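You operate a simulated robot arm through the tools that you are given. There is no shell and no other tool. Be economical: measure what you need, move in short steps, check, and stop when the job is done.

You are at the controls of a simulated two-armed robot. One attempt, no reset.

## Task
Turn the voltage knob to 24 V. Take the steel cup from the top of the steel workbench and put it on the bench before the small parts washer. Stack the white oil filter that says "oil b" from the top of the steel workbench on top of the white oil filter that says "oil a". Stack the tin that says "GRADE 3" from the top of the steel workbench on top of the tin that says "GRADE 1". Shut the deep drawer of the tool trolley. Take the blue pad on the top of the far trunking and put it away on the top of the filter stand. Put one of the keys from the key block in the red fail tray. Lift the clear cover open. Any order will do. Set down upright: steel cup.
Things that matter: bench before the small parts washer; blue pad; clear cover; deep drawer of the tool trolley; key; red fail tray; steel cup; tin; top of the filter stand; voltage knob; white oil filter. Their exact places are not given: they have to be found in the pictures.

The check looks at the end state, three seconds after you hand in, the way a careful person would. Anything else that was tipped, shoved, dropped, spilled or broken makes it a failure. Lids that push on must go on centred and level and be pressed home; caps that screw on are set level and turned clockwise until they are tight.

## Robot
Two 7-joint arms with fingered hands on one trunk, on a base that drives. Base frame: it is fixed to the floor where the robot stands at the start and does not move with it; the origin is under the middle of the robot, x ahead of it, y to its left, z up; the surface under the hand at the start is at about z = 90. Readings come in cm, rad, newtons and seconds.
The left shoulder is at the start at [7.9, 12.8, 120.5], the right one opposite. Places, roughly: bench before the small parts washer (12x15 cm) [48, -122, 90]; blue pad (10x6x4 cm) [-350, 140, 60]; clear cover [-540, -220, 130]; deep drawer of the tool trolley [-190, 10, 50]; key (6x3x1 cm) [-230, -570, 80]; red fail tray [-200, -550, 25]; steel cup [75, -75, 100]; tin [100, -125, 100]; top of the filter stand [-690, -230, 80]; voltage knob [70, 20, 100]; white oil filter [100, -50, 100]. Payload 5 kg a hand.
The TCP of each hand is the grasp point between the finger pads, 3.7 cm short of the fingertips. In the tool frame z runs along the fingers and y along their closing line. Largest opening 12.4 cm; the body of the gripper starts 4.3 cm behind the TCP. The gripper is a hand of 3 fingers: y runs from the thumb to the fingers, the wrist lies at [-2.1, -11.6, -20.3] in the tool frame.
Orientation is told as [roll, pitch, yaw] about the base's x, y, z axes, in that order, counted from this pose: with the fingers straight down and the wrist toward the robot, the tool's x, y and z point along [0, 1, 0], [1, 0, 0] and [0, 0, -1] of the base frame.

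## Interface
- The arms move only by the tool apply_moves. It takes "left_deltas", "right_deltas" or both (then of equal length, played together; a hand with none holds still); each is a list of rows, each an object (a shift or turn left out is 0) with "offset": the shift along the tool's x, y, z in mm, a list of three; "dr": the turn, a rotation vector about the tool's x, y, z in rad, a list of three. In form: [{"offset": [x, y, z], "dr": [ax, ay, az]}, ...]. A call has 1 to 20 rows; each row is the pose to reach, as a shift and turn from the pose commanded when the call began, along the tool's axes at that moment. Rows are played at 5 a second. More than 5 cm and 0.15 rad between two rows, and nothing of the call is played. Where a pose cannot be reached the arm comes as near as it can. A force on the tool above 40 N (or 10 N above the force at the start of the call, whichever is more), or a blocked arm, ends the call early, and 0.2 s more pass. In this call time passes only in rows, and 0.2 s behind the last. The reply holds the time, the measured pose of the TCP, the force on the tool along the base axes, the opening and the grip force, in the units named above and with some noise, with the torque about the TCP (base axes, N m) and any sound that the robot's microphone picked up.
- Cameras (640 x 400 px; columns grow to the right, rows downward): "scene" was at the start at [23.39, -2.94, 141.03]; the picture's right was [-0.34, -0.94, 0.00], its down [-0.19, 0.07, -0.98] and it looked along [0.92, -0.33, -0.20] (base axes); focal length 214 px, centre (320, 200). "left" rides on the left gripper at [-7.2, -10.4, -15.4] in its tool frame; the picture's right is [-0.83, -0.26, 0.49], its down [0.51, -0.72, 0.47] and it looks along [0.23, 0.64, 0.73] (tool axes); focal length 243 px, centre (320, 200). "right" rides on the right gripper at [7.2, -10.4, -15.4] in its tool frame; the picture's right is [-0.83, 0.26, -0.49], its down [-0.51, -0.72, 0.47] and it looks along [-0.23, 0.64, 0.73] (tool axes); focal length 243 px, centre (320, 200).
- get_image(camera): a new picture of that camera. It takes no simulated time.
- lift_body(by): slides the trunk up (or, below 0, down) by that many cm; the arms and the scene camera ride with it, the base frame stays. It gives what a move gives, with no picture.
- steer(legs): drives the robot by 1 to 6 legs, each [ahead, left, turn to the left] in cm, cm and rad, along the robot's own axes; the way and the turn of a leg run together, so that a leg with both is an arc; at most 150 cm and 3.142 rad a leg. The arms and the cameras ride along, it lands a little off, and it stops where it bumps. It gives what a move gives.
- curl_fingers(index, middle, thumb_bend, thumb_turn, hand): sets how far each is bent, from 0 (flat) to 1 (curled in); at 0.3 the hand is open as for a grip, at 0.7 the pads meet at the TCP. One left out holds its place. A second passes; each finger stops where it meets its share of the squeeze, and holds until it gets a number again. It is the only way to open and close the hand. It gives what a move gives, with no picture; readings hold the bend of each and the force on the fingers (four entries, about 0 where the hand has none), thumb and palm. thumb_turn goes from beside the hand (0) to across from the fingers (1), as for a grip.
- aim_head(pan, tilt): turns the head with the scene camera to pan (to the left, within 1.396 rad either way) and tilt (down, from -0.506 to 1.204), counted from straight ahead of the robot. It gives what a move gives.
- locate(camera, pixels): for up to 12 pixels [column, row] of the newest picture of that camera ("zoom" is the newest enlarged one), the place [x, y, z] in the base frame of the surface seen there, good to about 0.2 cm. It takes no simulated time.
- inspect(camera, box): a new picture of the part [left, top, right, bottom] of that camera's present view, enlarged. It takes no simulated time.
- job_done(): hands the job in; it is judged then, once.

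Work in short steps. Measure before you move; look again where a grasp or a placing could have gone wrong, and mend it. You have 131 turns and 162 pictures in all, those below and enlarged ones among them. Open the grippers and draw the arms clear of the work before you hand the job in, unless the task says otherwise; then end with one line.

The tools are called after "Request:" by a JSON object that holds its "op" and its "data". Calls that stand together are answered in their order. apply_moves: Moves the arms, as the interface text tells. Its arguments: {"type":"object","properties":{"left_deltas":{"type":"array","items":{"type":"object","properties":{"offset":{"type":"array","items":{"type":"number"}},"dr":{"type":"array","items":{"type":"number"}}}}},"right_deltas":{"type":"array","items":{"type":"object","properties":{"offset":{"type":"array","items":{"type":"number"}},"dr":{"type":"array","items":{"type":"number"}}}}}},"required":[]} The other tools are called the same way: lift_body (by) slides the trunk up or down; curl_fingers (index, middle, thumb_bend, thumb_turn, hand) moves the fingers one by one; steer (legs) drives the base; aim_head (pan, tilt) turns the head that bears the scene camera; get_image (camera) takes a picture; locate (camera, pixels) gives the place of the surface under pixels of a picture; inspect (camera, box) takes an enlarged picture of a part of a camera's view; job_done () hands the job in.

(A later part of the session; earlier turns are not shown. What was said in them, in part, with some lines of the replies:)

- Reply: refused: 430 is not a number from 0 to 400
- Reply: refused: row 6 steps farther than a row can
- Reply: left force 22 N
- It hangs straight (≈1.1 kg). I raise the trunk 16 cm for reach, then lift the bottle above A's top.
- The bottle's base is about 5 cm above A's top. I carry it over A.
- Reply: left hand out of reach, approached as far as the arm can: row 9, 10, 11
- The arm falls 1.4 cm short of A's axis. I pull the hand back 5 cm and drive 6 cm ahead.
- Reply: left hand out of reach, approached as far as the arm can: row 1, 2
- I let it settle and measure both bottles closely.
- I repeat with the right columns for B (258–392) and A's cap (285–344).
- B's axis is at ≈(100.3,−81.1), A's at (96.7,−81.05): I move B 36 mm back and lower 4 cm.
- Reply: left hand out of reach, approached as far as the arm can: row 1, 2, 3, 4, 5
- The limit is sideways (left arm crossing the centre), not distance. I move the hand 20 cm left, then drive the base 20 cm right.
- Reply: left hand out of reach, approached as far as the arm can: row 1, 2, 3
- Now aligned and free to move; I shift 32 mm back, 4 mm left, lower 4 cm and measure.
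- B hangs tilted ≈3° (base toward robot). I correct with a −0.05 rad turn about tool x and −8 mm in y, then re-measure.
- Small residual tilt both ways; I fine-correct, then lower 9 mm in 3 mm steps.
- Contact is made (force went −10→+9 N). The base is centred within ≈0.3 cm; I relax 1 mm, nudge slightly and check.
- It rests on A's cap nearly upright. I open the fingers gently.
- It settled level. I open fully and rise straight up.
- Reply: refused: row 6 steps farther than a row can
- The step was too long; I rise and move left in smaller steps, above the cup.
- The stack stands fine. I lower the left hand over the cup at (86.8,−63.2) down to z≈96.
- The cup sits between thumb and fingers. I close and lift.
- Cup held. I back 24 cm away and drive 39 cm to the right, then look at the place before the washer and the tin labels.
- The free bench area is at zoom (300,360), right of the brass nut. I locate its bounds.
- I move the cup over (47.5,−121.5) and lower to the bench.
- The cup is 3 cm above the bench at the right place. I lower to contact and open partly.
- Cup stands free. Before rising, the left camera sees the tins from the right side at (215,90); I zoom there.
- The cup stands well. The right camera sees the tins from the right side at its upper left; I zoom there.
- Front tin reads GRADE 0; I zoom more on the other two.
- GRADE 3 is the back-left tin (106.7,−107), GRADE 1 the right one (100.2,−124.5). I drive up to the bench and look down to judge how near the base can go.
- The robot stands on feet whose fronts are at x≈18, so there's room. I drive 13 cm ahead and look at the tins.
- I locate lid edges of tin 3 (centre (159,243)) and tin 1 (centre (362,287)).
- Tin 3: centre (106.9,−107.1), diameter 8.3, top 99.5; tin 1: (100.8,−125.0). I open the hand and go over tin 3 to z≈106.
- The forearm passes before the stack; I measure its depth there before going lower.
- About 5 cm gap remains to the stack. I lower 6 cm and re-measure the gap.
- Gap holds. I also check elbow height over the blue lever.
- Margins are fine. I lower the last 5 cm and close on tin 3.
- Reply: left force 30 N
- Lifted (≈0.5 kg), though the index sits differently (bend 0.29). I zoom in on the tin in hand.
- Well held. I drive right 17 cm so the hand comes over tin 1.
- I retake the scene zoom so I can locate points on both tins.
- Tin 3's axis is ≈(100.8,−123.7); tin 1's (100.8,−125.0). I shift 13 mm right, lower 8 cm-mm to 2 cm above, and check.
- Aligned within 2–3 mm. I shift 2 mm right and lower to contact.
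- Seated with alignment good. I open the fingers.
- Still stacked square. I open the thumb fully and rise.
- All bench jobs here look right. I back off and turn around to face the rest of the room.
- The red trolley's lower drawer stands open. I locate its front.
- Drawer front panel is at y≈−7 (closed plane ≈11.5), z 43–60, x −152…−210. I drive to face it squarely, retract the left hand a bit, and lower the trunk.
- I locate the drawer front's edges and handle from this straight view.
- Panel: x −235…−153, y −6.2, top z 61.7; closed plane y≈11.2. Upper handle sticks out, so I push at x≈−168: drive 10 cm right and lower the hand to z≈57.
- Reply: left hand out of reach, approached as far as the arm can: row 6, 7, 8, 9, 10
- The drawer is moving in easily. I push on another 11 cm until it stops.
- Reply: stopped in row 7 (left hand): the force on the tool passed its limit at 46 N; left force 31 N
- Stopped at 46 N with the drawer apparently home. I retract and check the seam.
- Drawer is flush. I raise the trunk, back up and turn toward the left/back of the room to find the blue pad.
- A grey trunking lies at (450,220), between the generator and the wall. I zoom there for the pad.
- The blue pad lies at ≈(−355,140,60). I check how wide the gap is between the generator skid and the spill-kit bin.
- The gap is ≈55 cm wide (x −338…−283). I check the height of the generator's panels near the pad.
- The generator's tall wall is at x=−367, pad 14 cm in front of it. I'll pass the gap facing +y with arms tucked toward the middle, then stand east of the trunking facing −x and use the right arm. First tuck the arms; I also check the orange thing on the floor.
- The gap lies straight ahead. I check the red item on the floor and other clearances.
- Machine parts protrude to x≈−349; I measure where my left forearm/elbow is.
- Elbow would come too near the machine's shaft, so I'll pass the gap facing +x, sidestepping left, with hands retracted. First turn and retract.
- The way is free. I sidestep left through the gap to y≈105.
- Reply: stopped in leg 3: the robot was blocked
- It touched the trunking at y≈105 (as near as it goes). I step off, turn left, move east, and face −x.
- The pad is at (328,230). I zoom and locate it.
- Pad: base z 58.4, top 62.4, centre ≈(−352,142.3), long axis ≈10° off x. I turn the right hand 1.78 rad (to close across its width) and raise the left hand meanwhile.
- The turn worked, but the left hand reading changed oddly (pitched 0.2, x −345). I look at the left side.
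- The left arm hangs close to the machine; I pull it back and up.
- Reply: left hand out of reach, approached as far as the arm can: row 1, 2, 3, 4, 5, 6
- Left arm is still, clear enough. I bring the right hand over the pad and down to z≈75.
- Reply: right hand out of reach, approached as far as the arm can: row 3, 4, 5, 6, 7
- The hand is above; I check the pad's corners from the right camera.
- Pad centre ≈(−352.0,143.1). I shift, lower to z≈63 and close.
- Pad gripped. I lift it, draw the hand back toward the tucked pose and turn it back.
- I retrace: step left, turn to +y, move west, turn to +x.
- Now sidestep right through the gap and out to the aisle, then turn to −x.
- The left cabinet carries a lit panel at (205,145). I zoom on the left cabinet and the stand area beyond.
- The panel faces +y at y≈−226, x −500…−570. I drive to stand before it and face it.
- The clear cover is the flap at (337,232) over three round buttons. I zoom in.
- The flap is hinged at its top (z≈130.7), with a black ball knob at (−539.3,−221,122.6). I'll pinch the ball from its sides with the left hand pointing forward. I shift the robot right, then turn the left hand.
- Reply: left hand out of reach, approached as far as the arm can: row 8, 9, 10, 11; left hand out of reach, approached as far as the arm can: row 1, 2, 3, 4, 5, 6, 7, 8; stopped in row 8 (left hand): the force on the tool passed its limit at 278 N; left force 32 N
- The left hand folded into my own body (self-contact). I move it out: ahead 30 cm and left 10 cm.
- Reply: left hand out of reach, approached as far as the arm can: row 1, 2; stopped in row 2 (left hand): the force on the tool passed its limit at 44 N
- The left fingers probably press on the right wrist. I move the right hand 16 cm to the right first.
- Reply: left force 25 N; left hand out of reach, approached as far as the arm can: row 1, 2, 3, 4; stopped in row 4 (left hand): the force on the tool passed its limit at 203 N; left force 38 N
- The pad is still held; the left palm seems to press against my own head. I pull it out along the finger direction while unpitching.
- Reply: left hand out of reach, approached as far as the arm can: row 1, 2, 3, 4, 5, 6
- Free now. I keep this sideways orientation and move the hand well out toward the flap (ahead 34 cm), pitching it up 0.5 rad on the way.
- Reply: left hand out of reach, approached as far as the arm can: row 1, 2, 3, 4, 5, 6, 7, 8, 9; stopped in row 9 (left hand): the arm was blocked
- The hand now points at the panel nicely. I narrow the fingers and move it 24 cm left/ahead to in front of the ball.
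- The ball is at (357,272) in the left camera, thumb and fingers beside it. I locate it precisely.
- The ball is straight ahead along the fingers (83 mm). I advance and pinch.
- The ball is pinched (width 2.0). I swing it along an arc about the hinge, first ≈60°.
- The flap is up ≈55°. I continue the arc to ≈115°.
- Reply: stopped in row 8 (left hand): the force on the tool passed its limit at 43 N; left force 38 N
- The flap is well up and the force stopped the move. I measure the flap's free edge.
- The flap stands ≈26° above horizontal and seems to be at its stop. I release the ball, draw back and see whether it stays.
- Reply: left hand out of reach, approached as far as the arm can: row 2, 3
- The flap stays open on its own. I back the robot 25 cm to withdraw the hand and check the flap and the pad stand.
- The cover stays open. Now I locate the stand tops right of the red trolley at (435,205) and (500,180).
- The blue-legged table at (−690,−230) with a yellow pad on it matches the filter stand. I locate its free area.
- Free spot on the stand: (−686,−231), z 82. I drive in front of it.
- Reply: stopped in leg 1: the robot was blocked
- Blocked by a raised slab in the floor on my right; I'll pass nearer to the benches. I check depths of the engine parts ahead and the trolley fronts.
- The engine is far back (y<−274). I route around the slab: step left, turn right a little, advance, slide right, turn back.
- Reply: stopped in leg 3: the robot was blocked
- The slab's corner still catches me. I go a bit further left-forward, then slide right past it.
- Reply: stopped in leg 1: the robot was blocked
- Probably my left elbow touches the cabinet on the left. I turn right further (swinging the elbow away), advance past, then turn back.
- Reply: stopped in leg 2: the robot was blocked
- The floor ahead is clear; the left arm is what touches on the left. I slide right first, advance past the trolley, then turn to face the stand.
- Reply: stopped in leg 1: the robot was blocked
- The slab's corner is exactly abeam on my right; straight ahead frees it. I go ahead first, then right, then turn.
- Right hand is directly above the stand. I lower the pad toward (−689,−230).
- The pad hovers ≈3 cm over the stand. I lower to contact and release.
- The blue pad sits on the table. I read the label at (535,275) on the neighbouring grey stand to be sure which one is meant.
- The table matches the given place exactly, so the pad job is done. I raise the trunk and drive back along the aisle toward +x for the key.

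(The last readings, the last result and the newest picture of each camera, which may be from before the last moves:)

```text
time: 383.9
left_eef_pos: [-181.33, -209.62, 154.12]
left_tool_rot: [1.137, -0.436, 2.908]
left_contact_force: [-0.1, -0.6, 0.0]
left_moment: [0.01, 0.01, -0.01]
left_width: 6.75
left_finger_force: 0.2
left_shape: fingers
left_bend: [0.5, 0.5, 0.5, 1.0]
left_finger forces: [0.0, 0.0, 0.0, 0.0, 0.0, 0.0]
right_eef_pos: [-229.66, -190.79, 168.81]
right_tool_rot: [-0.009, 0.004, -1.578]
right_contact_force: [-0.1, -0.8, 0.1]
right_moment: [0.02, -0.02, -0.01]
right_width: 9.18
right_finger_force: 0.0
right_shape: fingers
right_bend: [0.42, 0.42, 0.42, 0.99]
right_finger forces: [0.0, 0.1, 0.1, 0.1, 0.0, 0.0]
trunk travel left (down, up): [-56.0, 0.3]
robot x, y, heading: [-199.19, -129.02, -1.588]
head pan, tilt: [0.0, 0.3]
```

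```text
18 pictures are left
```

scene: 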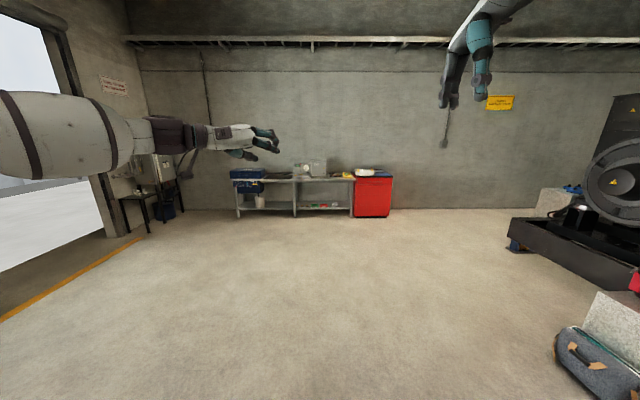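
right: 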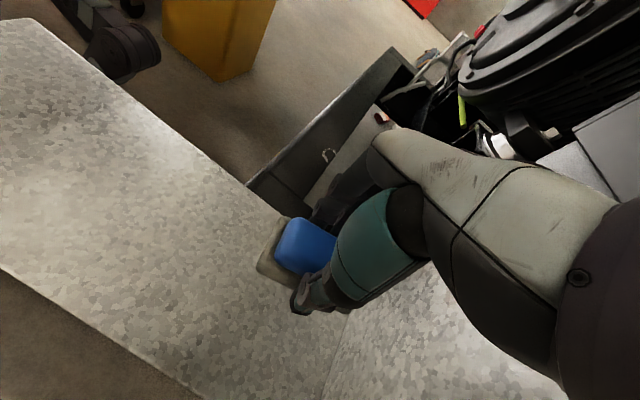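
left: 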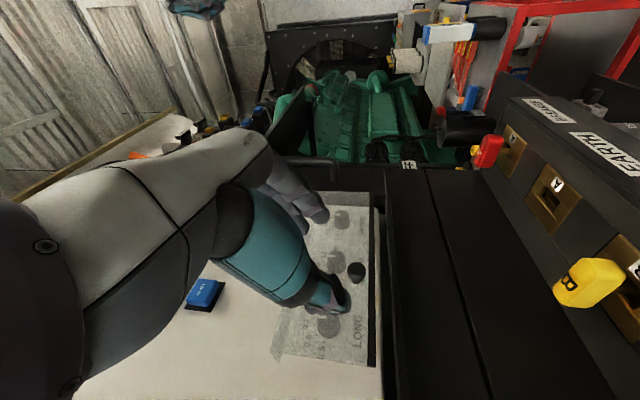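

A clear floor leads to the bench by the far wall. I drive 300 cm ahead and zoom on the bench.

Request:
{"op": "steer", "data": {"legs": [[150, 0, 0], [140, 0, 0]]}}

Request:
{"op": "aim_head", "data": {"pan": 0, "tilt": 0.65}}

Request:
{"op": "get_image", "data": {"camera": "scene"}}

```text
time: 397.7
left_eef_pos: [-173.64, -493.13, 154.25]
left_tool_rot: [1.139, -0.437, 2.975]
left_contact_force: [-0.2, -0.8, -0.6]
left_moment: [-0.03, -0.02, 0.0]
left_width: 6.75
left_finger_force: 0.1
left_shape: fingers
left_bend: [0.5, 0.5, 0.5, 1.0]
left_finger forces: [0.0, 0.0, 0.0, 0.0, 0.0, 0.0]
right_eef_pos: [-223.06, -477.41, 168.84]
right_tool_rot: [-0.008, 0.004, -1.513]
right_contact_force: [0.5, 0.0, -0.1]
right_moment: [-0.02, 0.01, -0.01]
right_width: 9.23
right_finger_force: 0.1
right_shape: fingers
right_bend: [0.42, 0.42, 0.42, 0.99]
right_finger forces: [0.1, 0.1, 0.0, 0.0, 0.1, 0.1]
trunk travel left (down, up): [-56.0, 0.3]
robot x, y, heading: [-196.87, -414.16, -1.516]
head pan, tilt: [0.0, 0.3]
```

```text
time: 398.5
left_eef_pos: [-173.56, -493.08, 154.09]
left_tool_rot: [1.137, -0.437, 2.974]
left_contact_force: [0.1, -0.5, -0.2]
left_moment: [0.01, 0.0, 0.0]
left_width: 6.74
left_finger_force: 0.0
left_shape: fingers
left_bend: [0.5, 0.5, 0.5, 1.0]
left_finger forces: [0.1, 0.0, 0.1, 0.0, 0.0, 0.0]
right_eef_pos: [-223.07, -477.59, 168.71]
right_tool_rot: [-0.008, 0.004, -1.513]
right_contact_force: [0.9, -0.8, -0.1]
right_moment: [0.02, 0.03, -0.02]
right_width: 9.19
right_finger_force: 0.1
right_shape: fingers
right_bend: [0.42, 0.42, 0.42, 0.99]
right_finger forces: [0.0, 0.1, 0.0, 0.0, 0.1, 0.1]
trunk travel left (down, up): [-56.0, 0.3]
robot x, y, heading: [-196.21, -414.22, -1.517]
head pan, tilt: [0.0, 0.649]
```

```text
17 pictures are left
```

scene: 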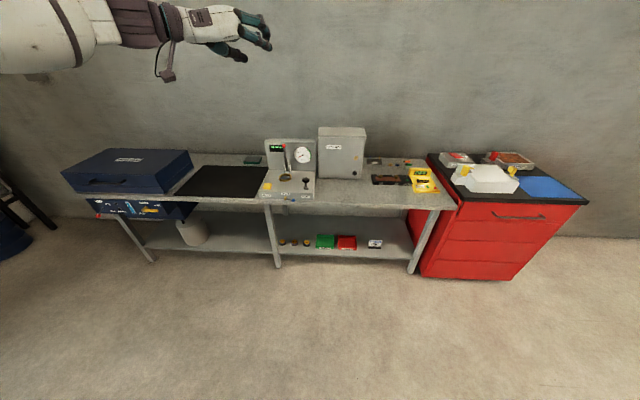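

The key block is near (390,180), and the red tray at (346,241) on the lower shelf. I zoom on both.

Request:
{"op": "inspect", "data": {"camera": "scene", "box": [350, 150, 450, 210]}}

Request:
{"op": "locate", "data": {"camera": "zoom", "pixels": [[150, 180], [190, 185], [235, 185], [280, 185], [320, 200], [440, 150], [440, 200], [200, 150], [270, 210], [130, 205], [330, 170], [420, 110]]}}

Request:
{"op": "inspect", "data": {"camera": "scene", "box": [300, 215, 400, 265]}}

Request:
{"op": "locate", "data": {"camera": "zoom", "pixels": [[300, 180], [240, 180], [365, 180], [300, 135], [300, 215], [180, 180], [470, 170], [300, 40], [300, 70]]}}

```text
6.40 times, centred on (400, 180) of scene
```

zoom: 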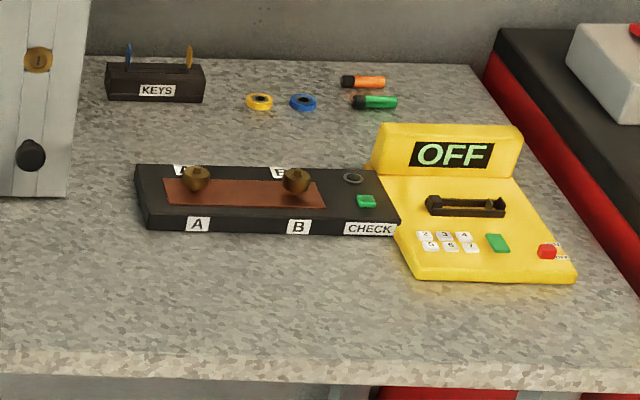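

```text
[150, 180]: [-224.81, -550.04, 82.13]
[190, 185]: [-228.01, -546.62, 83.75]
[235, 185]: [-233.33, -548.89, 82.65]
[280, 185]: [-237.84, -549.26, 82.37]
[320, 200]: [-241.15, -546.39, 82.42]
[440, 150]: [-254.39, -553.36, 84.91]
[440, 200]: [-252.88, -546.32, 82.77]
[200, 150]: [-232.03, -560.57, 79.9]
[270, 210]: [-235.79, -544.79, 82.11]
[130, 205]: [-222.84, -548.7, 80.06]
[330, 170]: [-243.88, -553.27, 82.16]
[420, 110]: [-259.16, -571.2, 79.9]
```

```text
6.40 times, centred on (350, 240) of scene
```

zoom: 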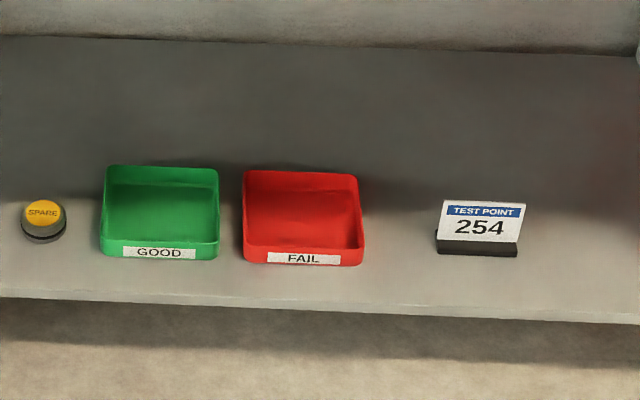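

```text
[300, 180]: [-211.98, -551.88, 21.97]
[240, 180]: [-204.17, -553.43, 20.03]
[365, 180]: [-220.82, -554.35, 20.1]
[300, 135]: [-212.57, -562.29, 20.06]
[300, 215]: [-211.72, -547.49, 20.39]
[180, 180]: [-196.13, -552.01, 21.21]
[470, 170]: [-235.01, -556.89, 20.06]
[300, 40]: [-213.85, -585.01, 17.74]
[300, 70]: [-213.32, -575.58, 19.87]
```

The KEYS block is at scene (374,163) with two keys standing in it. I zoom and locate the keys and bench edges.

Request:
{"op": "inspect", "data": {"camera": "scene", "box": [362, 150, 390, 168]}}

Request:
{"op": "locate", "data": {"camera": "scene", "pixels": [[370, 156.5], [370, 158.5], [379.5, 156.8], [379.5, 158.7], [374.5, 163], [368, 160.5], [381, 161], [335, 206], [335, 212], [374, 172], [346, 246], [335, 256]]}}

```text
16.00 times, centred on (376, 159) of scene
```

zoom: 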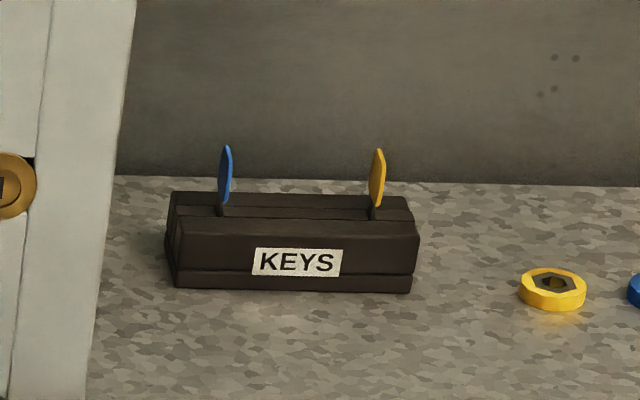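

```text
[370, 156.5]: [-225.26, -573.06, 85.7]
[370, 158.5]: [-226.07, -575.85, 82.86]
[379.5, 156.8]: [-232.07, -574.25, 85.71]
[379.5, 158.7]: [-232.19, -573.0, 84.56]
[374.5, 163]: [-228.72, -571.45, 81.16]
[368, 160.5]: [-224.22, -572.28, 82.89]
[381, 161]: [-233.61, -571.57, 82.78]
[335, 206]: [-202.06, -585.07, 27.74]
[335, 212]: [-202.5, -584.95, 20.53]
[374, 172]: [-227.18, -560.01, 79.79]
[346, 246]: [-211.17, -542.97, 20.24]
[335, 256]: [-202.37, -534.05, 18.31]
```

I return the left hand to its plain pose and turn the right hand sideways (to close across the thin key), then drive up to the bench.

Request:
{"op": "apply_moves", "data": {"left_deltas": [{"dr": [0.093, -0.033, -0.101]}, {"dr": [0.187, -0.066, -0.203]}, {"dr": [0.28, -0.099, -0.304]}, {"dr": [0.374, -0.132, -0.405]}, {"dr": [0.467, -0.165, -0.507]}, {"dr": [0.56, -0.198, -0.608]}, {"dr": [0.654, -0.231, -0.709]}, {"dr": [0.747, -0.264, -0.81]}, {"dr": [0.84, -0.297, -0.912]}, {"dr": [0.934, -0.33, -1.013]}, {"dr": [1.027, -0.363, -1.114]}, {"dr": [1.121, -0.396, -1.216]}, {"dr": [1.214, -0.429, -1.317]}], "right_deltas": [{"dr": [0, 0, -0.121]}, {"dr": [0, 0, -0.242]}, {"dr": [0, 0, -0.363]}, {"dr": [0, 0, -0.484]}, {"dr": [0, 0, -0.605]}, {"dr": [0, 0, -0.726]}, {"dr": [0, 0, -0.847]}, {"dr": [0, 0, -0.968]}, {"dr": [0, 0, -1.089]}, {"dr": [0, 0, -1.21]}, {"dr": [0, 0, -1.331]}, {"dr": [0, 0, -1.452]}, {"dr": [0, 0, -1.571]}]}}

Request:
{"op": "apply_moves", "data": {"left_deltas": [{"offset": [0, -30, 0]}, {"offset": [0, -60, 0]}, {"offset": [0, -90, 0]}, {"offset": [0, -120, 0]}, {"offset": [0, -160, 0]}]}}

Request:
{"op": "steer", "data": {"legs": [[0, 0, -0.055], [78, -15, 0]]}}

Request:
{"op": "lift_body", "data": {"by": -16}}

Request:
{"op": "aim_head", "data": {"pan": -0.25, "tilt": 0.7}}

Request:
{"op": "get_image", "data": {"camera": "scene"}}

```text
time: 401.3
left_eef_pos: [-173.38, -493.47, 153.81]
left_tool_rot: [-0.001, 0.006, -1.513]
left_contact_force: [0.6, 0.0, -0.8]
left_moment: [0.06, -0.01, 0.03]
left_width: 6.74
left_finger_force: 0.1
left_shape: fingers
left_bend: [0.5, 0.5, 0.5, 1.0]
left_finger forces: [0.1, 0.1, 0.0, 0.1, 0.0, 0.0]
left hand out of reach, approached as far as the arm can: row 5, 6, 7
right_eef_pos: [-222.88, -478.16, 168.49]
right_tool_rot: [0.009, 0.01, 0.059]
right_contact_force: [0.1, -0.9, 0.3]
right_moment: [0.04, 0.02, 0.01]
right_width: 9.21
right_finger_force: 0.0
right_shape: fingers
right_bend: [0.42, 0.42, 0.42, 0.99]
right_finger forces: [0.1, 0.0, 0.0, 0.1, 0.0, 0.0]
trunk travel left (down, up): [-56.0, 0.3]
robot x, y, heading: [-196.31, -413.85, -1.511]
head pan, tilt: [0.0, 0.649]
```

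```text
time: 402.5
left_eef_pos: [-174.29, -476.77, 154.31]
left_tool_rot: [0.0, -0.002, -1.517]
left_contact_force: [0.0, 0.7, 0.0]
left_moment: [-0.02, 0.02, 0.0]
left_width: 6.76
left_finger_force: 0.0
left_shape: fingers
left_bend: [0.5, 0.5, 0.5, 1.0]
left_finger forces: [0.1, 0.0, 0.0, 0.1, 0.1, 0.1]
right_eef_pos: [-222.88, -477.24, 168.95]
right_tool_rot: [0.004, 0.009, 0.057]
right_contact_force: [-0.2, -0.3, -0.2]
right_moment: [-0.02, 0.06, -0.03]
right_width: 9.17
right_finger_force: 0.0
right_shape: fingers
right_bend: [0.42, 0.42, 0.42, 0.99]
right_finger forces: [0.0, 0.0, 0.0, 0.0, 0.0, 0.0]
trunk travel left (down, up): [-56.0, 0.3]
robot x, y, heading: [-196.48, -414.17, -1.516]
head pan, tilt: [0.0, 0.649]
```

```text
time: 407.2
left_eef_pos: [-193.25, -556.01, 154.37]
left_tool_rot: [0.0, -0.004, -1.572]
left_contact_force: [-0.4, 0.1, 0.1]
left_moment: [0.0, 0.02, -0.01]
left_width: 6.77
left_finger_force: 0.0
left_shape: fingers
left_bend: [0.5, 0.5, 0.5, 1.0]
left_finger forces: [0.0, 0.1, 0.0, 0.0, 0.0, 0.1]
right_eef_pos: [-242.01, -553.61, 169.0]
right_tool_rot: [0.004, 0.01, 0.001]
right_contact_force: [0.3, -0.1, 0.1]
right_moment: [-0.01, 0.01, 0.0]
right_width: 9.18
right_finger_force: 0.0
right_shape: fingers
right_bend: [0.42, 0.42, 0.42, 0.99]
right_finger forces: [0.1, 0.0, 0.0, 0.0, 0.0, 0.0]
trunk travel left (down, up): [-56.0, 0.3]
robot x, y, heading: [-211.7, -491.68, -1.575]
head pan, tilt: [0.0, 0.649]
```

```text
time: 409.1
left_eef_pos: [-193.31, -556.17, 138.09]
left_tool_rot: [0.001, -0.002, -1.572]
left_contact_force: [0.0, 0.4, -1.0]
left_moment: [0.0, -0.01, 0.01]
left_width: 6.73
left_finger_force: 0.0
left_shape: fingers
left_bend: [0.5, 0.5, 0.5, 1.0]
left_finger forces: [0.1, 0.1, 0.0, 0.0, 0.0, 0.0]
right_eef_pos: [-241.84, -553.71, 152.81]
right_tool_rot: [0.005, 0.009, 0.0]
right_contact_force: [-0.1, -0.1, 1.6]
right_moment: [0.03, 0.01, 0.01]
right_width: 9.23
right_finger_force: 0.1
right_shape: fingers
right_bend: [0.42, 0.42, 0.42, 0.99]
right_finger forces: [0.0, 0.1, 0.0, 0.0, 0.0, 0.2]
trunk travel left (down, up): [-40.0, 16.3]
robot x, y, heading: [-212.01, -491.94, -1.573]
head pan, tilt: [0.0, 0.649]
```

```text
time: 409.8
left_eef_pos: [-193.37, -556.28, 138.13]
left_tool_rot: [0.002, -0.001, -1.574]
left_contact_force: [-0.3, -0.1, 0.7]
left_moment: [0.0, -0.01, 0.02]
left_width: 6.76
left_finger_force: 0.0
left_shape: fingers
left_bend: [0.5, 0.5, 0.5, 1.0]
left_finger forces: [0.0, 0.0, 0.1, 0.0, 0.0, 0.0]
right_eef_pos: [-241.97, -553.91, 152.65]
right_tool_rot: [0.004, 0.009, 0.0]
right_contact_force: [0.0, 0.0, 0.3]
right_moment: [0.03, -0.03, 0.0]
right_width: 9.21
right_finger_force: 0.0
right_shape: fingers
right_bend: [0.42, 0.42, 0.42, 0.99]
right_finger forces: [0.0, 0.1, 0.0, 0.0, 0.1, 0.1]
trunk travel left (down, up): [-40.0, 16.3]
robot x, y, heading: [-211.96, -491.92, -1.574]
head pan, tilt: [-0.25, 0.7]
```

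```text
13 pictures are left
```

scene: 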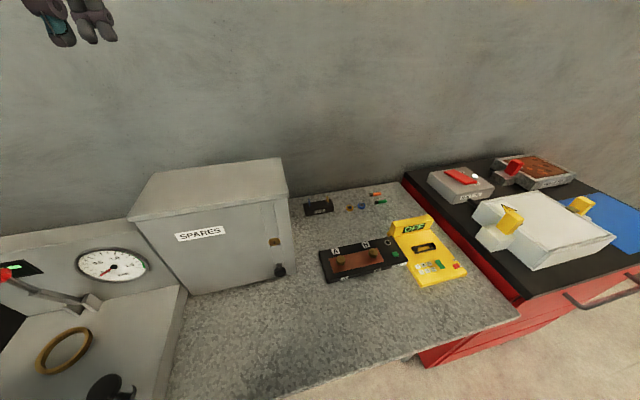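

Everything is in place. I measure the keys from here, at (318,205).

Request:
{"op": "inspect", "data": {"camera": "scene", "box": [302, 192, 334, 216]}}

Request:
{"op": "locate", "data": {"camera": "scene", "pixels": [[310, 201], [326, 200], [310.5, 199.5], [326.5, 198.5], [318, 208], [280, 230], [285, 200]]}}

```text
16.00 times, centred on (318, 204) of scene
```

zoom: 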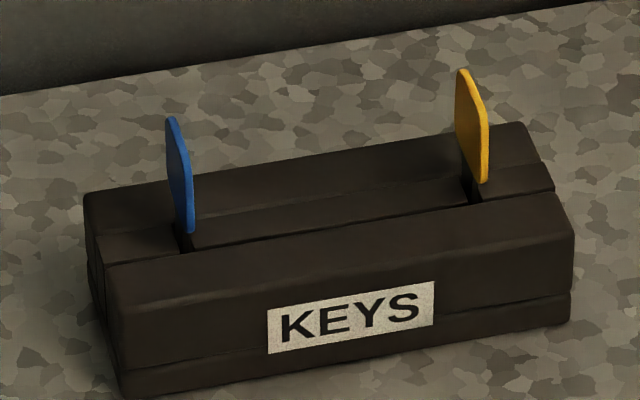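

```text
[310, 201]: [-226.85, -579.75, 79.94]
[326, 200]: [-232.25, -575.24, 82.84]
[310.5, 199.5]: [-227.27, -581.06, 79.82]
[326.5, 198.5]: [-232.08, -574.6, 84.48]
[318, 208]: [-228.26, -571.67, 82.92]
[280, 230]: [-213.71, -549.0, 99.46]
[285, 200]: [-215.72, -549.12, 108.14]
```

Yellow key at ≈(−232.1,−574.4), top 86.4. I narrow the hand, go over it, lower to z≈87, close and pull up.

Request:
{"op": "curl_fingers", "data": {"hand": "right", "index": 0.53, "middle": 0.53, "thumb_bend": 0.53}}

Request:
{"op": "apply_moves", "data": {"right_deltas": [{"offset": [-42, 20, 0]}, {"offset": [-84, 40, 0]}, {"offset": [-126, 60, 0]}, {"offset": [-168, 80, 0]}, {"offset": [-205, 98, 0]}, {"offset": [-205, 98, 47]}, {"offset": [-205, 98, 94]}, {"offset": [-205, 98, 141]}, {"offset": [-205, 98, 188]}, {"offset": [-205, 98, 235]}, {"offset": [-205, 98, 282]}, {"offset": [-205, 98, 329]}, {"offset": [-205, 98, 376]}, {"offset": [-205, 98, 423]}, {"offset": [-205, 98, 470]}, {"offset": [-205, 98, 517]}, {"offset": [-205, 98, 564]}, {"offset": [-205, 98, 605]}]}}

Request:
{"op": "inspect", "data": {"camera": "scene", "box": [270, 150, 366, 230]}}

Request:
{"op": "get_image", "data": {"camera": "right"}}

```text
time: 410.8
left_eef_pos: [-193.39, -556.22, 138.09]
left_tool_rot: [0.003, 0.0, -1.572]
left_contact_force: [1.7, 0.1, 1.2]
left_moment: [0.0, -0.02, -0.01]
left_width: 6.74
left_finger_force: 0.0
left_shape: fingers
left_bend: [0.5, 0.5, 0.5, 1.0]
left_finger forces: [0.1, 0.1, 0.0, 0.0, 0.1, 0.0]
right_eef_pos: [-242.03, -553.98, 152.77]
right_tool_rot: [0.004, 0.008, -0.001]
right_contact_force: [-0.4, -0.5, 0.6]
right_moment: [0.01, -0.01, -0.01]
right_width: 5.87
right_finger_force: 0.0
right_shape: fingers
right_bend: [0.53, 0.53, 0.53, 1.0]
right_finger forces: [0.0, 0.1, 0.1, 0.0, 0.0, 0.0]
trunk travel left (down, up): [-40.0, 16.3]
robot x, y, heading: [-212.16, -491.77, -1.571]
head pan, tilt: [-0.25, 0.7]
```

```text
time: 414.6
left_eef_pos: [-193.45, -556.43, 138.06]
left_tool_rot: [0.001, -0.002, -1.573]
left_contact_force: [0.2, 0.1, 0.0]
left_moment: [0.02, -0.01, 0.0]
left_width: 6.75
left_finger_force: 0.0
left_shape: fingers
left_bend: [0.5, 0.5, 0.5, 1.0]
left_finger forces: [0.1, 0.1, 0.1, 0.1, 0.0, 0.0]
right_eef_pos: [-232.67, -574.1, 92.09]
right_tool_rot: [0.005, 0.009, 0.001]
right_contact_force: [0.6, -0.7, -0.6]
right_moment: [0.02, 0.03, -0.01]
right_width: 5.84
right_finger_force: 0.0
right_shape: fingers
right_bend: [0.53, 0.53, 0.53, 1.0]
right_finger forces: [0.0, 0.1, 0.0, 0.0, 0.0, 0.1]
right hand out of reach, approached as far as the arm can: row 3, 4, 5, 6, 7, 8
trunk travel left (down, up): [-40.0, 16.3]
robot x, y, heading: [-212.18, -492.28, -1.571]
head pan, tilt: [-0.25, 0.7]
```

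```text
5.00 times, centred on (318, 190) of scene
```

zoom: 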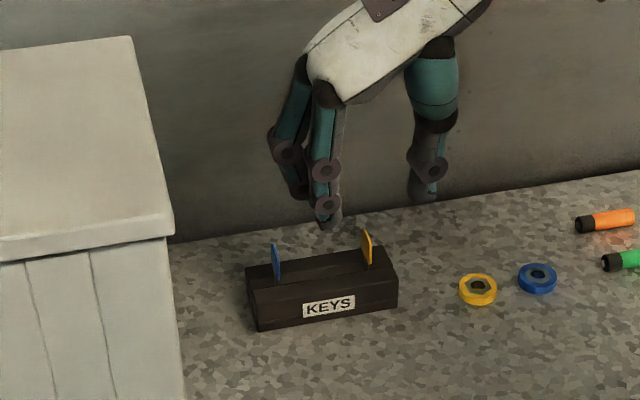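

```text
10 pictures are left
```

right: 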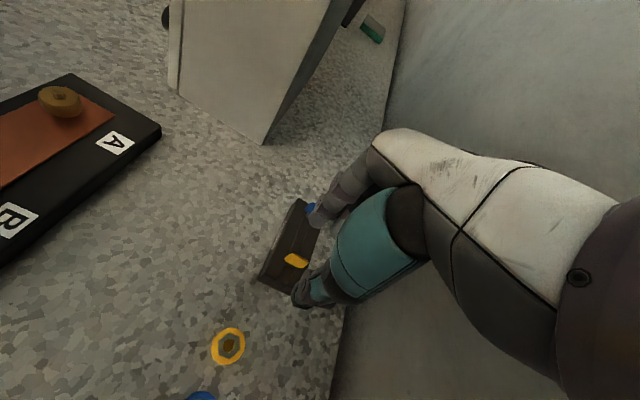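

Hand aligned around the yellow key. I lower 5 cm, close, and lift.

Request:
{"op": "apply_moves", "data": {"right_deltas": [{"offset": [-2, 4, 25]}, {"offset": [-2, 4, 42]}, {"offset": [-2, 4, 49]}]}}

Request:
{"op": "curl_fingers", "data": {"hand": "right", "index": 0.82, "middle": 0.82, "thumb_bend": 0.78}}

Request:
{"op": "apply_moves", "data": {"right_deltas": [{"offset": [0, 0, -15]}, {"offset": [0, 0, -35]}, {"offset": [0, 0, -70]}, {"offset": [0, 0, -110]}, {"offset": [0, 0, -150]}, {"offset": [0, 0, -190]}]}}

Request:
{"op": "inspect", "data": {"camera": "scene", "box": [270, 110, 366, 230]}}

```text
time: 415.4
left_eef_pos: [-193.34, -556.17, 138.31]
left_tool_rot: [0.0, -0.001, -1.573]
left_contact_force: [0.3, -0.1, -0.2]
left_moment: [0.01, 0.0, 0.03]
left_width: 6.74
left_finger_force: 0.0
left_shape: fingers
left_bend: [0.5, 0.5, 0.5, 1.0]
left_finger forces: [0.0, 0.0, 0.0, 0.0, 0.0, 0.0]
right_eef_pos: [-232.18, -574.26, 87.24]
right_tool_rot: [0.004, 0.008, 0.001]
right_contact_force: [0.3, -2.3, 5.6]
right_moment: [-0.14, -0.14, -0.04]
right_width: 5.86
right_finger_force: 2.4
right_shape: fingers
right_bend: [0.53, 0.53, 0.53, 1.0]
right_finger forces: [0.1, 5.0, 0.1, 0.0, 0.0, 0.0]
trunk travel left (down, up): [-40.0, 16.3]
robot x, y, heading: [-211.83, -491.6, -1.576]
head pan, tilt: [-0.25, 0.7]
```

```text
time: 416.4
left_eef_pos: [-193.56, -556.42, 138.13]
left_tool_rot: [0.001, 0.001, -1.572]
left_contact_force: [0.2, 0.4, 0.5]
left_moment: [-0.03, 0.0, 0.01]
left_width: 6.72
left_finger_force: 0.1
left_shape: fingers
left_bend: [0.5, 0.5, 0.5, 1.0]
left_finger forces: [0.1, 0.0, 0.0, 0.1, 0.0, 0.0]
right_eef_pos: [-232.26, -574.26, 87.12]
right_tool_rot: [0.007, 0.009, -0.001]
right_contact_force: [-2.6, 0.1, -3.1]
right_moment: [-0.01, 0.06, -0.06]
right_width: 0.27
right_finger_force: 11.7
right_shape: fingers
right_bend: [0.73, 0.81, 0.73, 1.0]
right_finger forces: [10.6, 0.0, 0.0, 0.0, 13.0, 0.0]
trunk travel left (down, up): [-40.0, 16.3]
robot x, y, heading: [-211.97, -491.63, -1.575]
head pan, tilt: [-0.25, 0.7]
```

```text
time: 417.8
left_eef_pos: [-193.26, -556.18, 138.05]
left_tool_rot: [0.0, -0.002, -1.572]
left_contact_force: [0.6, -0.5, -0.3]
left_moment: [-0.02, -0.01, -0.01]
left_width: 6.73
left_finger_force: 0.1
left_shape: fingers
left_bend: [0.5, 0.5, 0.5, 1.0]
left_finger forces: [0.1, 0.0, 0.1, 0.1, 0.0, 0.0]
right_eef_pos: [-232.37, -574.25, 106.24]
right_tool_rot: [0.006, 0.007, 0.0]
right_contact_force: [-0.7, -0.1, 0.1]
right_moment: [-0.01, -0.01, 0.02]
right_width: 0.21
right_finger_force: 13.1
right_shape: fingers
right_bend: [0.73, 0.81, 0.73, 1.0]
right_finger forces: [11.7, 0.6, 0.0, 0.0, 12.6, 0.0]
trunk travel left (down, up): [-40.0, 16.3]
robot x, y, heading: [-212.19, -491.69, -1.575]
head pan, tilt: [-0.25, 0.7]
```

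```text
3.33 times, centred on (318, 170) of scene
```

zoom: 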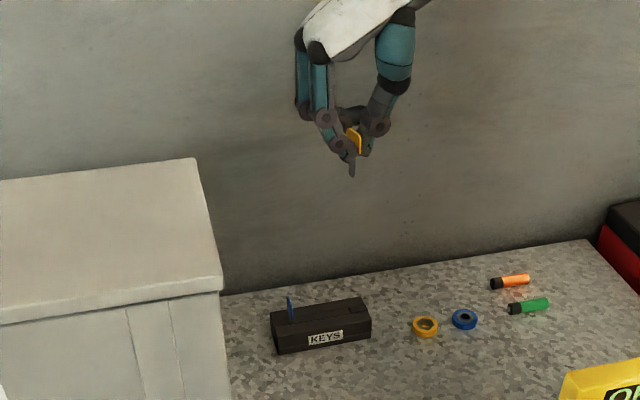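

The yellow key is out. I bring the hand back, turn it to its plain pose, raise the left hand, back off, lower the trunk and the arm to the shelf's height.

Request:
{"op": "apply_moves", "data": {"right_deltas": [{"offset": [0, 0, -45]}, {"offset": [0, 0, -90]}, {"offset": [0, 0, -135]}, {"offset": [20, 0, -180]}, {"offset": [50, 0, -190], "dr": [0, 0, 0.13]}, {"offset": [80, 0, -190], "dr": [0, 0, 0.26]}, {"offset": [110, 0, -190], "dr": [0, 0, 0.39]}, {"offset": [140, 0, -190], "dr": [0, 0, 0.52]}, {"offset": [170, 0, -190], "dr": [0, 0, 0.65]}, {"offset": [200, 0, -190], "dr": [0, 0, 0.78]}, {"offset": [200, 0, -190], "dr": [0, 0, 0.91]}, {"offset": [200, 0, -190], "dr": [0, 0, 1.04]}, {"offset": [200, 0, -190], "dr": [0, 0, 1.17]}, {"offset": [200, 0, -190], "dr": [0, 0, 1.3]}, {"offset": [200, 0, -190], "dr": [0, 0, 1.43]}, {"offset": [200, 0, -190], "dr": [0, 0, 1.571]}], "left_deltas": [{"offset": [0, 0, -10]}, {"offset": [0, 0, -20]}, {"offset": [0, 0, -30]}, {"offset": [0, 0, -40]}, {"offset": [0, 0, -50]}, {"offset": [0, 0, -60]}, {"offset": [0, 0, -70]}, {"offset": [0, 0, -80]}, {"offset": [0, 0, -90]}, {"offset": [0, 0, -100]}, {"offset": [0, 0, -110]}, {"offset": [0, 0, -120]}, {"offset": [0, 0, -130]}, {"offset": [0, 0, -140]}, {"offset": [0, 0, -150]}, {"offset": [0, 0, -150]}]}}

Request:
{"op": "steer", "data": {"legs": [[-62, 20, 0]]}}

Request:
{"op": "lift_body", "data": {"by": -39}}

Request:
{"op": "apply_moves", "data": {"right_deltas": [{"offset": [0, 30, 20]}, {"offset": [0, 60, 50]}, {"offset": [0, 90, 85]}, {"offset": [0, 110, 125]}, {"offset": [0, 110, 170]}, {"offset": [0, 110, 215]}, {"offset": [0, 110, 260]}, {"offset": [0, 110, 305]}, {"offset": [0, 110, 350]}, {"offset": [0, 110, 395]}, {"offset": [0, 110, 440]}, {"offset": [0, 110, 485]}, {"offset": [0, 110, 510]}]}}

Request:
{"op": "aim_head", "data": {"pan": -0.15, "tilt": 0.6}}

Request:
{"op": "get_image", "data": {"camera": "scene"}}

Request:
{"op": "get_image", "data": {"camera": "right"}}

```text
time: 421.2
left_eef_pos: [-193.25, -556.26, 153.2]
left_tool_rot: [0.001, -0.002, -1.572]
left_contact_force: [-0.1, -0.1, 0.0]
left_moment: [0.0, 0.0, 0.0]
left_width: 6.7
left_finger_force: 0.0
left_shape: fingers
left_bend: [0.5, 0.5, 0.5, 1.0]
left_finger forces: [0.0, 0.0, 0.0, 0.0, 0.1, 0.0]
right_eef_pos: [-231.84, -554.3, 125.23]
right_tool_rot: [-0.012, 0.005, -1.571]
right_contact_force: [0.7, 0.0, 0.2]
right_moment: [0.0, 0.03, -0.01]
right_width: 0.19
right_finger_force: 12.2
right_shape: fingers
right_bend: [0.73, 0.81, 0.73, 1.0]
right_finger forces: [11.6, 0.4, 0.1, 0.0, 12.4, 0.0]
trunk travel left (down, up): [-40.0, 16.3]
robot x, y, heading: [-211.96, -491.83, -1.571]
head pan, tilt: [-0.25, 0.7]
```

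```text
time: 424.9
left_eef_pos: [-172.77, -493.34, 153.25]
left_tool_rot: [0.001, 0.001, -1.564]
left_contact_force: [0.1, 0.5, 0.6]
left_moment: [-0.02, 0.0, 0.01]
left_width: 6.74
left_finger_force: 0.2
left_shape: fingers
left_bend: [0.5, 0.5, 0.5, 1.0]
left_finger forces: [0.0, 0.0, 0.0, 0.1, 0.0, 0.1]
right_eef_pos: [-211.4, -491.81, 125.18]
right_tool_rot: [-0.01, 0.008, -1.563]
right_contact_force: [0.3, 0.2, -0.2]
right_moment: [0.04, 0.01, -0.03]
right_width: 0.2
right_finger_force: 12.3
right_shape: fingers
right_bend: [0.73, 0.81, 0.73, 1.0]
right_finger forces: [11.7, 0.4, 0.0, 0.0, 12.4, 0.0]
trunk travel left (down, up): [-40.0, 16.3]
robot x, y, heading: [-191.68, -428.63, -1.565]
head pan, tilt: [-0.25, 0.7]
```

```text
time: 428.6
left_eef_pos: [-172.77, -499.25, 110.49]
left_tool_rot: [0.002, 0.079, -1.563]
left_contact_force: [0.1, 0.9, -0.1]
left_moment: [-0.04, 0.02, -0.02]
left_width: 6.75
left_finger_force: 0.0
left_shape: fingers
left_bend: [0.5, 0.5, 0.5, 1.0]
left_finger forces: [0.0, 0.1, 0.1, 0.0, 0.0, 0.0]
right_eef_pos: [-211.3, -491.73, 86.28]
right_tool_rot: [-0.008, 0.006, -1.563]
right_contact_force: [-0.3, -0.7, -0.2]
right_moment: [0.01, 0.02, 0.0]
right_width: 0.18
right_finger_force: 12.0
right_shape: fingers
right_bend: [0.73, 0.81, 0.73, 1.0]
right_finger forces: [11.6, 0.4, 0.0, 0.1, 12.4, 0.1]
trunk travel left (down, up): [-1.0, 55.3]
robot x, y, heading: [-191.72, -429.38, -1.563]
head pan, tilt: [-0.25, 0.7]
```

```text
time: 431.4
left_eef_pos: [-172.69, -499.36, 110.61]
left_tool_rot: [0.002, 0.082, -1.563]
left_contact_force: [-0.6, -0.2, 0.4]
left_moment: [0.0, -0.01, 0.05]
left_width: 6.72
left_finger_force: 0.1
left_shape: fingers
left_bend: [0.5, 0.5, 0.5, 1.0]
left_finger forces: [0.1, 0.0, 0.0, 0.0, 0.1, 0.0]
right_eef_pos: [-211.53, -502.49, 35.11]
right_tool_rot: [-0.009, 0.005, -1.561]
right_contact_force: [-0.4, -0.3, -0.6]
right_moment: [-0.02, 0.0, 0.0]
right_width: 0.18
right_finger_force: 12.3
right_shape: fingers
right_bend: [0.73, 0.81, 0.73, 1.0]
right_finger forces: [11.5, 0.3, 0.0, 0.0, 12.3, 0.0]
trunk travel left (down, up): [-1.0, 55.3]
robot x, y, heading: [-191.73, -429.35, -1.567]
head pan, tilt: [-0.25, 0.7]
```

```text
time: 432.1
left_eef_pos: [-172.65, -499.3, 110.59]
left_tool_rot: [0.002, 0.081, -1.565]
left_contact_force: [-1.0, 0.1, -0.5]
left_moment: [-0.01, -0.05, 0.01]
left_width: 6.75
left_finger_force: 0.0
left_shape: fingers
left_bend: [0.5, 0.5, 0.5, 1.0]
left_finger forces: [0.1, 0.0, 0.1, 0.0, 0.0, 0.0]
right_eef_pos: [-211.62, -502.53, 35.1]
right_tool_rot: [-0.009, 0.005, -1.561]
right_contact_force: [-0.3, 0.4, -0.7]
right_moment: [0.01, -0.05, 0.01]
right_width: 0.18
right_finger_force: 12.1
right_shape: fingers
right_bend: [0.73, 0.81, 0.73, 1.0]
right_finger forces: [11.4, 0.3, 0.0, 0.0, 12.4, 0.0]
trunk travel left (down, up): [-1.0, 55.3]
robot x, y, heading: [-191.72, -429.24, -1.568]
head pan, tilt: [-0.15, 0.6]
```

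```text
8 pictures are left
```

scene: 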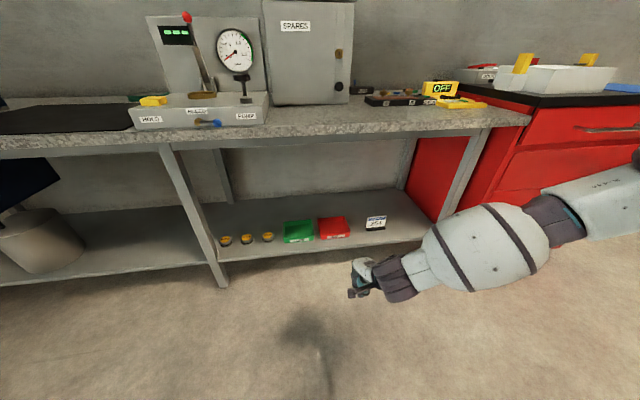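

```text
7 pictures are left
```

right: 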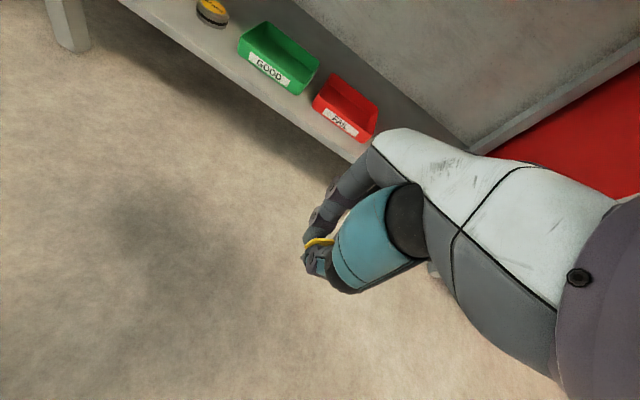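

Hand is at shelf height in line with the red tray (x≈−212). I drive 30 cm ahead, extend 18 cm, lower, release the key and check.

Request:
{"op": "steer", "data": {"legs": [[30, 0, 0]]}}

Request:
{"op": "apply_moves", "data": {"right_deltas": [{"offset": [0, 40, 0]}, {"offset": [0, 80, 0]}, {"offset": [-2, 120, 0]}, {"offset": [-4, 160, 0]}, {"offset": [-5, 185, 0]}, {"offset": [-5, 185, 20]}, {"offset": [-5, 185, 40]}, {"offset": [-5, 185, 40]}]}}

Request:
{"op": "get_image", "data": {"camera": "right"}}

Request:
{"op": "locate", "data": {"camera": "right", "pixels": [[318, 242], [300, 300], [260, 240], [250, 200], [330, 320], [240, 280], [290, 180], [200, 240]]}}

```text
time: 434.2
left_eef_pos: [-172.62, -529.71, 110.51]
left_tool_rot: [0.002, 0.08, -1.565]
left_contact_force: [0.0, 0.2, 0.3]
left_moment: [0.05, 0.02, 0.02]
left_width: 6.78
left_finger_force: 0.0
left_shape: fingers
left_bend: [0.5, 0.5, 0.5, 1.0]
left_finger forces: [0.0, 0.1, 0.0, 0.0, 0.0, 0.0]
right_eef_pos: [-211.36, -532.89, 35.07]
right_tool_rot: [-0.008, 0.007, -1.562]
right_contact_force: [0.4, 0.0, 0.8]
right_moment: [0.01, 0.0, 0.01]
right_width: 0.16
right_finger_force: 11.8
right_shape: fingers
right_bend: [0.73, 0.81, 0.73, 1.0]
right_finger forces: [11.4, 0.3, 0.0, 0.1, 12.3, 0.0]
trunk travel left (down, up): [-1.0, 55.3]
robot x, y, heading: [-191.71, -459.48, -1.567]
head pan, tilt: [-0.15, 0.6]
```

```text
time: 436.2
left_eef_pos: [-174.61, -529.23, 110.15]
left_tool_rot: [0.0, 0.086, -1.592]
left_contact_force: [-0.1, -3.1, -2.2]
left_moment: [0.25, 0.1, 0.02]
left_width: 6.73
left_finger_force: 0.0
left_shape: fingers
left_bend: [0.5, 0.5, 0.5, 1.0]
left_finger forces: [0.1, 0.2, 0.1, 0.1, 0.0, 0.0]
right_eef_pos: [-215.32, -548.3, 29.59]
right_tool_rot: [-0.013, 0.024, -1.599]
right_contact_force: [0.5, -1.7, -2.0]
right_moment: [0.13, -0.06, 0.06]
right_width: 0.19
right_finger_force: 12.7
right_shape: fingers
right_bend: [0.73, 0.81, 0.73, 1.0]
right_finger forces: [11.7, 0.3, 0.1, 0.0, 12.5, 0.0]
trunk travel left (down, up): [-1.0, 55.3]
robot x, y, heading: [-191.47, -457.98, -1.593]
head pan, tilt: [-0.15, 0.6]
stopped in row 8 (right hand): the arm was blocked; the commanded pose is now the measured one
```

```text
6 pictures are left
```

right: 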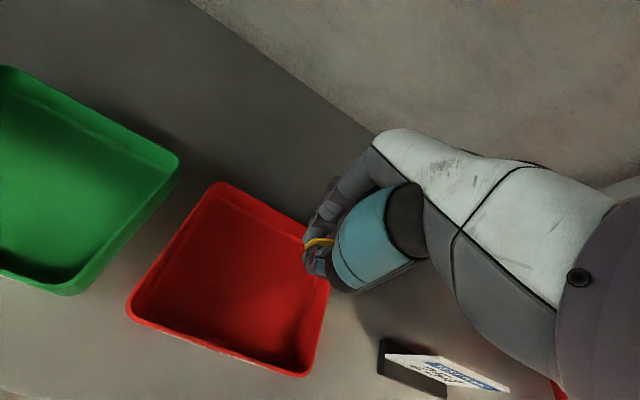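

```text
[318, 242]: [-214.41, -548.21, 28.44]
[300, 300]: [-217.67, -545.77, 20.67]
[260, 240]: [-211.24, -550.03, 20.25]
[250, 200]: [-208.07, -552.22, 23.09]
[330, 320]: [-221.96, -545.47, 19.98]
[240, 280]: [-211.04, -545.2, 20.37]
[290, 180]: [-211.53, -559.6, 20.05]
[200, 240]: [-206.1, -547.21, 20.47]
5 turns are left
```

The key is over the tray's right part (tray x −206…−219). I shift 2.5 cm left, open the hand, then rise and take a picture.

Request:
{"op": "apply_moves", "data": {"right_deltas": [{"offset": [12, 0, 0]}, {"offset": [25, 0, 0]}, {"offset": [25, 0, 0]}]}}

Request:
{"op": "curl_fingers", "data": {"hand": "right", "index": 0.5, "middle": 0.5, "thumb_bend": 0.5}}

Request:
{"op": "apply_moves", "data": {"right_deltas": [{"offset": [0, 0, -25]}, {"offset": [0, 0, -50]}, {"offset": [0, -40, -60]}, {"offset": [0, -80, -60]}, {"offset": [0, -120, -60]}]}}

Request:
{"op": "get_image", "data": {"camera": "right"}}

Request:
{"op": "get_image", "data": {"camera": "scene"}}

```text
time: 437.0
left_eef_pos: [-175.55, -528.44, 110.95]
left_tool_rot: [0.007, 0.076, -1.598]
left_contact_force: [0.1, -0.9, 0.2]
left_moment: [-0.01, 0.01, 0.01]
left_width: 6.76
left_finger_force: 0.0
left_shape: fingers
left_bend: [0.5, 0.5, 0.5, 1.0]
left_finger forces: [0.1, 0.0, 0.0, 0.0, 0.1, 0.0]
right_eef_pos: [-213.31, -548.47, 30.2]
right_tool_rot: [-0.003, 0.017, -1.604]
right_contact_force: [-0.5, -0.9, -0.1]
right_moment: [-0.01, 0.02, 0.01]
right_width: 0.16
right_finger_force: 12.1
right_shape: fingers
right_bend: [0.73, 0.81, 0.73, 1.0]
right_finger forces: [11.7, 0.3, 0.0, 0.0, 12.5, 0.0]
trunk travel left (down, up): [-1.0, 55.3]
robot x, y, heading: [-191.96, -458.14, -1.598]
head pan, tilt: [-0.15, 0.6]
```

```text
time: 438.0
left_eef_pos: [-175.4, -528.49, 110.88]
left_tool_rot: [0.007, 0.075, -1.597]
left_contact_force: [0.5, 0.0, -1.0]
left_moment: [0.02, -0.02, 0.02]
left_width: 6.75
left_finger_force: 0.1
left_shape: fingers
left_bend: [0.5, 0.5, 0.5, 1.0]
left_finger forces: [0.0, 0.0, 0.0, 0.1, 0.1, 0.1]
right_eef_pos: [-213.34, -548.31, 30.09]
right_tool_rot: [-0.002, 0.016, -1.604]
right_contact_force: [-0.2, -0.2, -0.2]
right_moment: [0.02, 0.0, 0.02]
right_width: 6.69
right_finger_force: 0.1
right_shape: fingers
right_bend: [0.5, 0.5, 0.5, 1.0]
right_finger forces: [0.0, 0.0, 0.0, 0.1, 0.1, 0.1]
trunk travel left (down, up): [-1.0, 55.3]
robot x, y, heading: [-191.49, -457.54, -1.592]
head pan, tilt: [-0.15, 0.6]
```

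```text
time: 439.2
left_eef_pos: [-174.76, -529.13, 110.46]
left_tool_rot: [0.0, 0.082, -1.594]
left_contact_force: [0.1, -0.2, 0.3]
left_moment: [0.07, -0.04, 0.02]
left_width: 6.75
left_finger_force: 0.1
left_shape: fingers
left_bend: [0.5, 0.5, 0.5, 1.0]
left_finger forces: [0.1, 0.1, 0.1, 0.1, 0.1, 0.1]
right_eef_pos: [-212.53, -537.4, 36.63]
right_tool_rot: [-0.008, 0.015, -1.601]
right_contact_force: [0.0, -1.5, -0.7]
right_moment: [0.02, 0.01, -0.01]
right_width: 6.76
right_finger_force: 0.0
right_shape: fingers
right_bend: [0.5, 0.5, 0.5, 1.0]
right_finger forces: [0.1, 0.0, 0.0, 0.0, 0.0, 0.0]
trunk travel left (down, up): [-1.0, 55.3]
robot x, y, heading: [-191.53, -458.44, -1.592]
head pan, tilt: [-0.15, 0.6]
```

```text
5 pictures are left
```

right: 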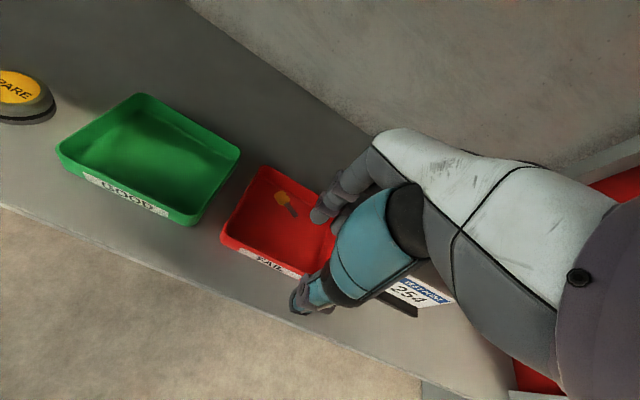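

```text
4 pictures are left
4 turns are left
```

scene: 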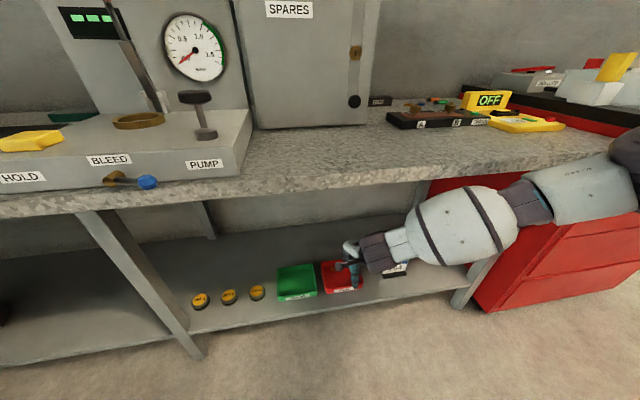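

The key lies in the red tray. I back straight out and open both hands.

Request:
{"op": "steer", "data": {"legs": [[-60, 0, 0]]}}

Request:
{"op": "curl_fingers", "data": {"hand": "left", "index": 0.3, "middle": 0.3, "thumb_bend": 0.3}}

Request:
{"op": "curl_fingers", "data": {"hand": "right", "index": 0.3, "middle": 0.3, "thumb_bend": 0.3}}

Request:
{"op": "get_image", "data": {"camera": "scene"}}

```text
time: 442.6
left_eef_pos: [-173.08, -467.94, 110.54]
left_tool_rot: [0.002, 0.078, -1.593]
left_contact_force: [0.4, 0.4, 0.0]
left_moment: [-0.03, -0.01, -0.02]
left_width: 6.77
left_finger_force: 0.0
left_shape: fingers
left_bend: [0.5, 0.5, 0.5, 1.0]
left_finger forces: [0.0, 0.1, 0.1, 0.1, 0.0, 0.0]
right_eef_pos: [-210.73, -476.13, 36.45]
right_tool_rot: [-0.01, 0.017, -1.598]
right_contact_force: [0.1, -0.5, 0.2]
right_moment: [0.02, 0.02, -0.02]
right_width: 6.7
right_finger_force: 0.0
right_shape: fingers
right_bend: [0.5, 0.5, 0.5, 1.0]
right_finger forces: [0.1, 0.0, 0.0, 0.0, 0.0, 0.0]
trunk travel left (down, up): [-1.0, 55.3]
robot x, y, heading: [-189.91, -397.82, -1.595]
head pan, tilt: [-0.15, 0.6]
```

```text
time: 443.6
left_eef_pos: [-173.23, -467.94, 110.56]
left_tool_rot: [0.002, 0.079, -1.594]
left_contact_force: [0.0, -0.1, 0.6]
left_moment: [-0.01, -0.04, 0.01]
left_width: 12.84
left_finger_force: 0.0
left_shape: fingers
left_bend: [0.3, 0.3, 0.3, 0.98]
left_finger forces: [0.1, 0.0, 0.0, 0.0, 0.0, 0.1]
right_eef_pos: [-210.79, -476.09, 36.48]
right_tool_rot: [-0.01, 0.016, -1.598]
right_contact_force: [-0.2, -0.1, 0.2]
right_moment: [-0.02, 0.01, 0.0]
right_width: 6.75
right_finger_force: 0.0
right_shape: fingers
right_bend: [0.5, 0.5, 0.5, 1.0]
right_finger forces: [0.0, 0.0, 0.0, 0.0, 0.0, 0.0]
trunk travel left (down, up): [-1.0, 55.3]
robot x, y, heading: [-189.92, -397.25, -1.591]
head pan, tilt: [-0.15, 0.6]
```

```text
time: 444.6
left_eef_pos: [-173.17, -467.94, 110.51]
left_tool_rot: [0.002, 0.082, -1.593]
left_contact_force: [-0.3, 0.1, 0.0]
left_moment: [0.0, 0.02, 0.0]
left_width: 12.84
left_finger_force: 0.1
left_shape: fingers
left_bend: [0.3, 0.3, 0.3, 0.98]
left_finger forces: [0.0, 0.1, 0.1, 0.0, 0.1, 0.0]
right_eef_pos: [-210.8, -476.08, 36.62]
right_tool_rot: [-0.01, 0.016, -1.599]
right_contact_force: [-0.2, 0.3, 0.7]
right_moment: [-0.02, -0.03, -0.02]
right_width: 12.86
right_finger_force: 0.1
right_shape: fingers
right_bend: [0.3, 0.3, 0.3, 0.98]
right_finger forces: [0.0, 0.1, 0.1, 0.0, 0.0, 0.0]
trunk travel left (down, up): [-1.0, 55.3]
robot x, y, heading: [-190.0, -397.04, -1.6]
head pan, tilt: [-0.15, 0.6]
```

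```text
3 pictures are left
3 turns are left
```

scene: 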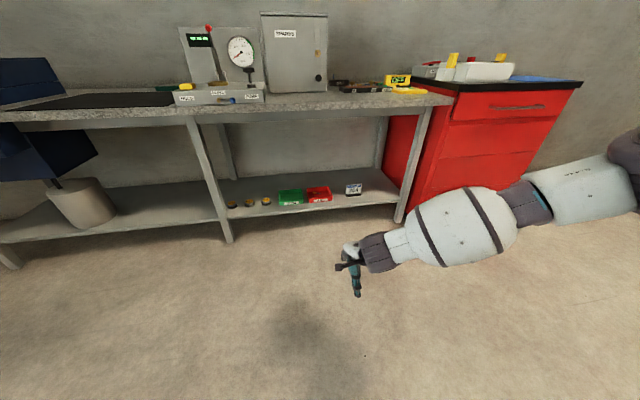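

The bench, trays and sign stand undisturbed, the key is in the red tray, and both hands are open and clear. I hand the job in.

Request:
{"op": "job_done", "data": {}}

```text
The job is handed in.
```

All eight tasks are done and handed in. Two points to check: I judged the table at about (−690, −230) to be the filter stand from the coordinates you gave, since its own label was not visible. During the drives I also bumped a raised floor slab and the far trunking, and my left arm may have brushed the generator by the blue pad and the cabinet by the stand; I saw nothing moved.
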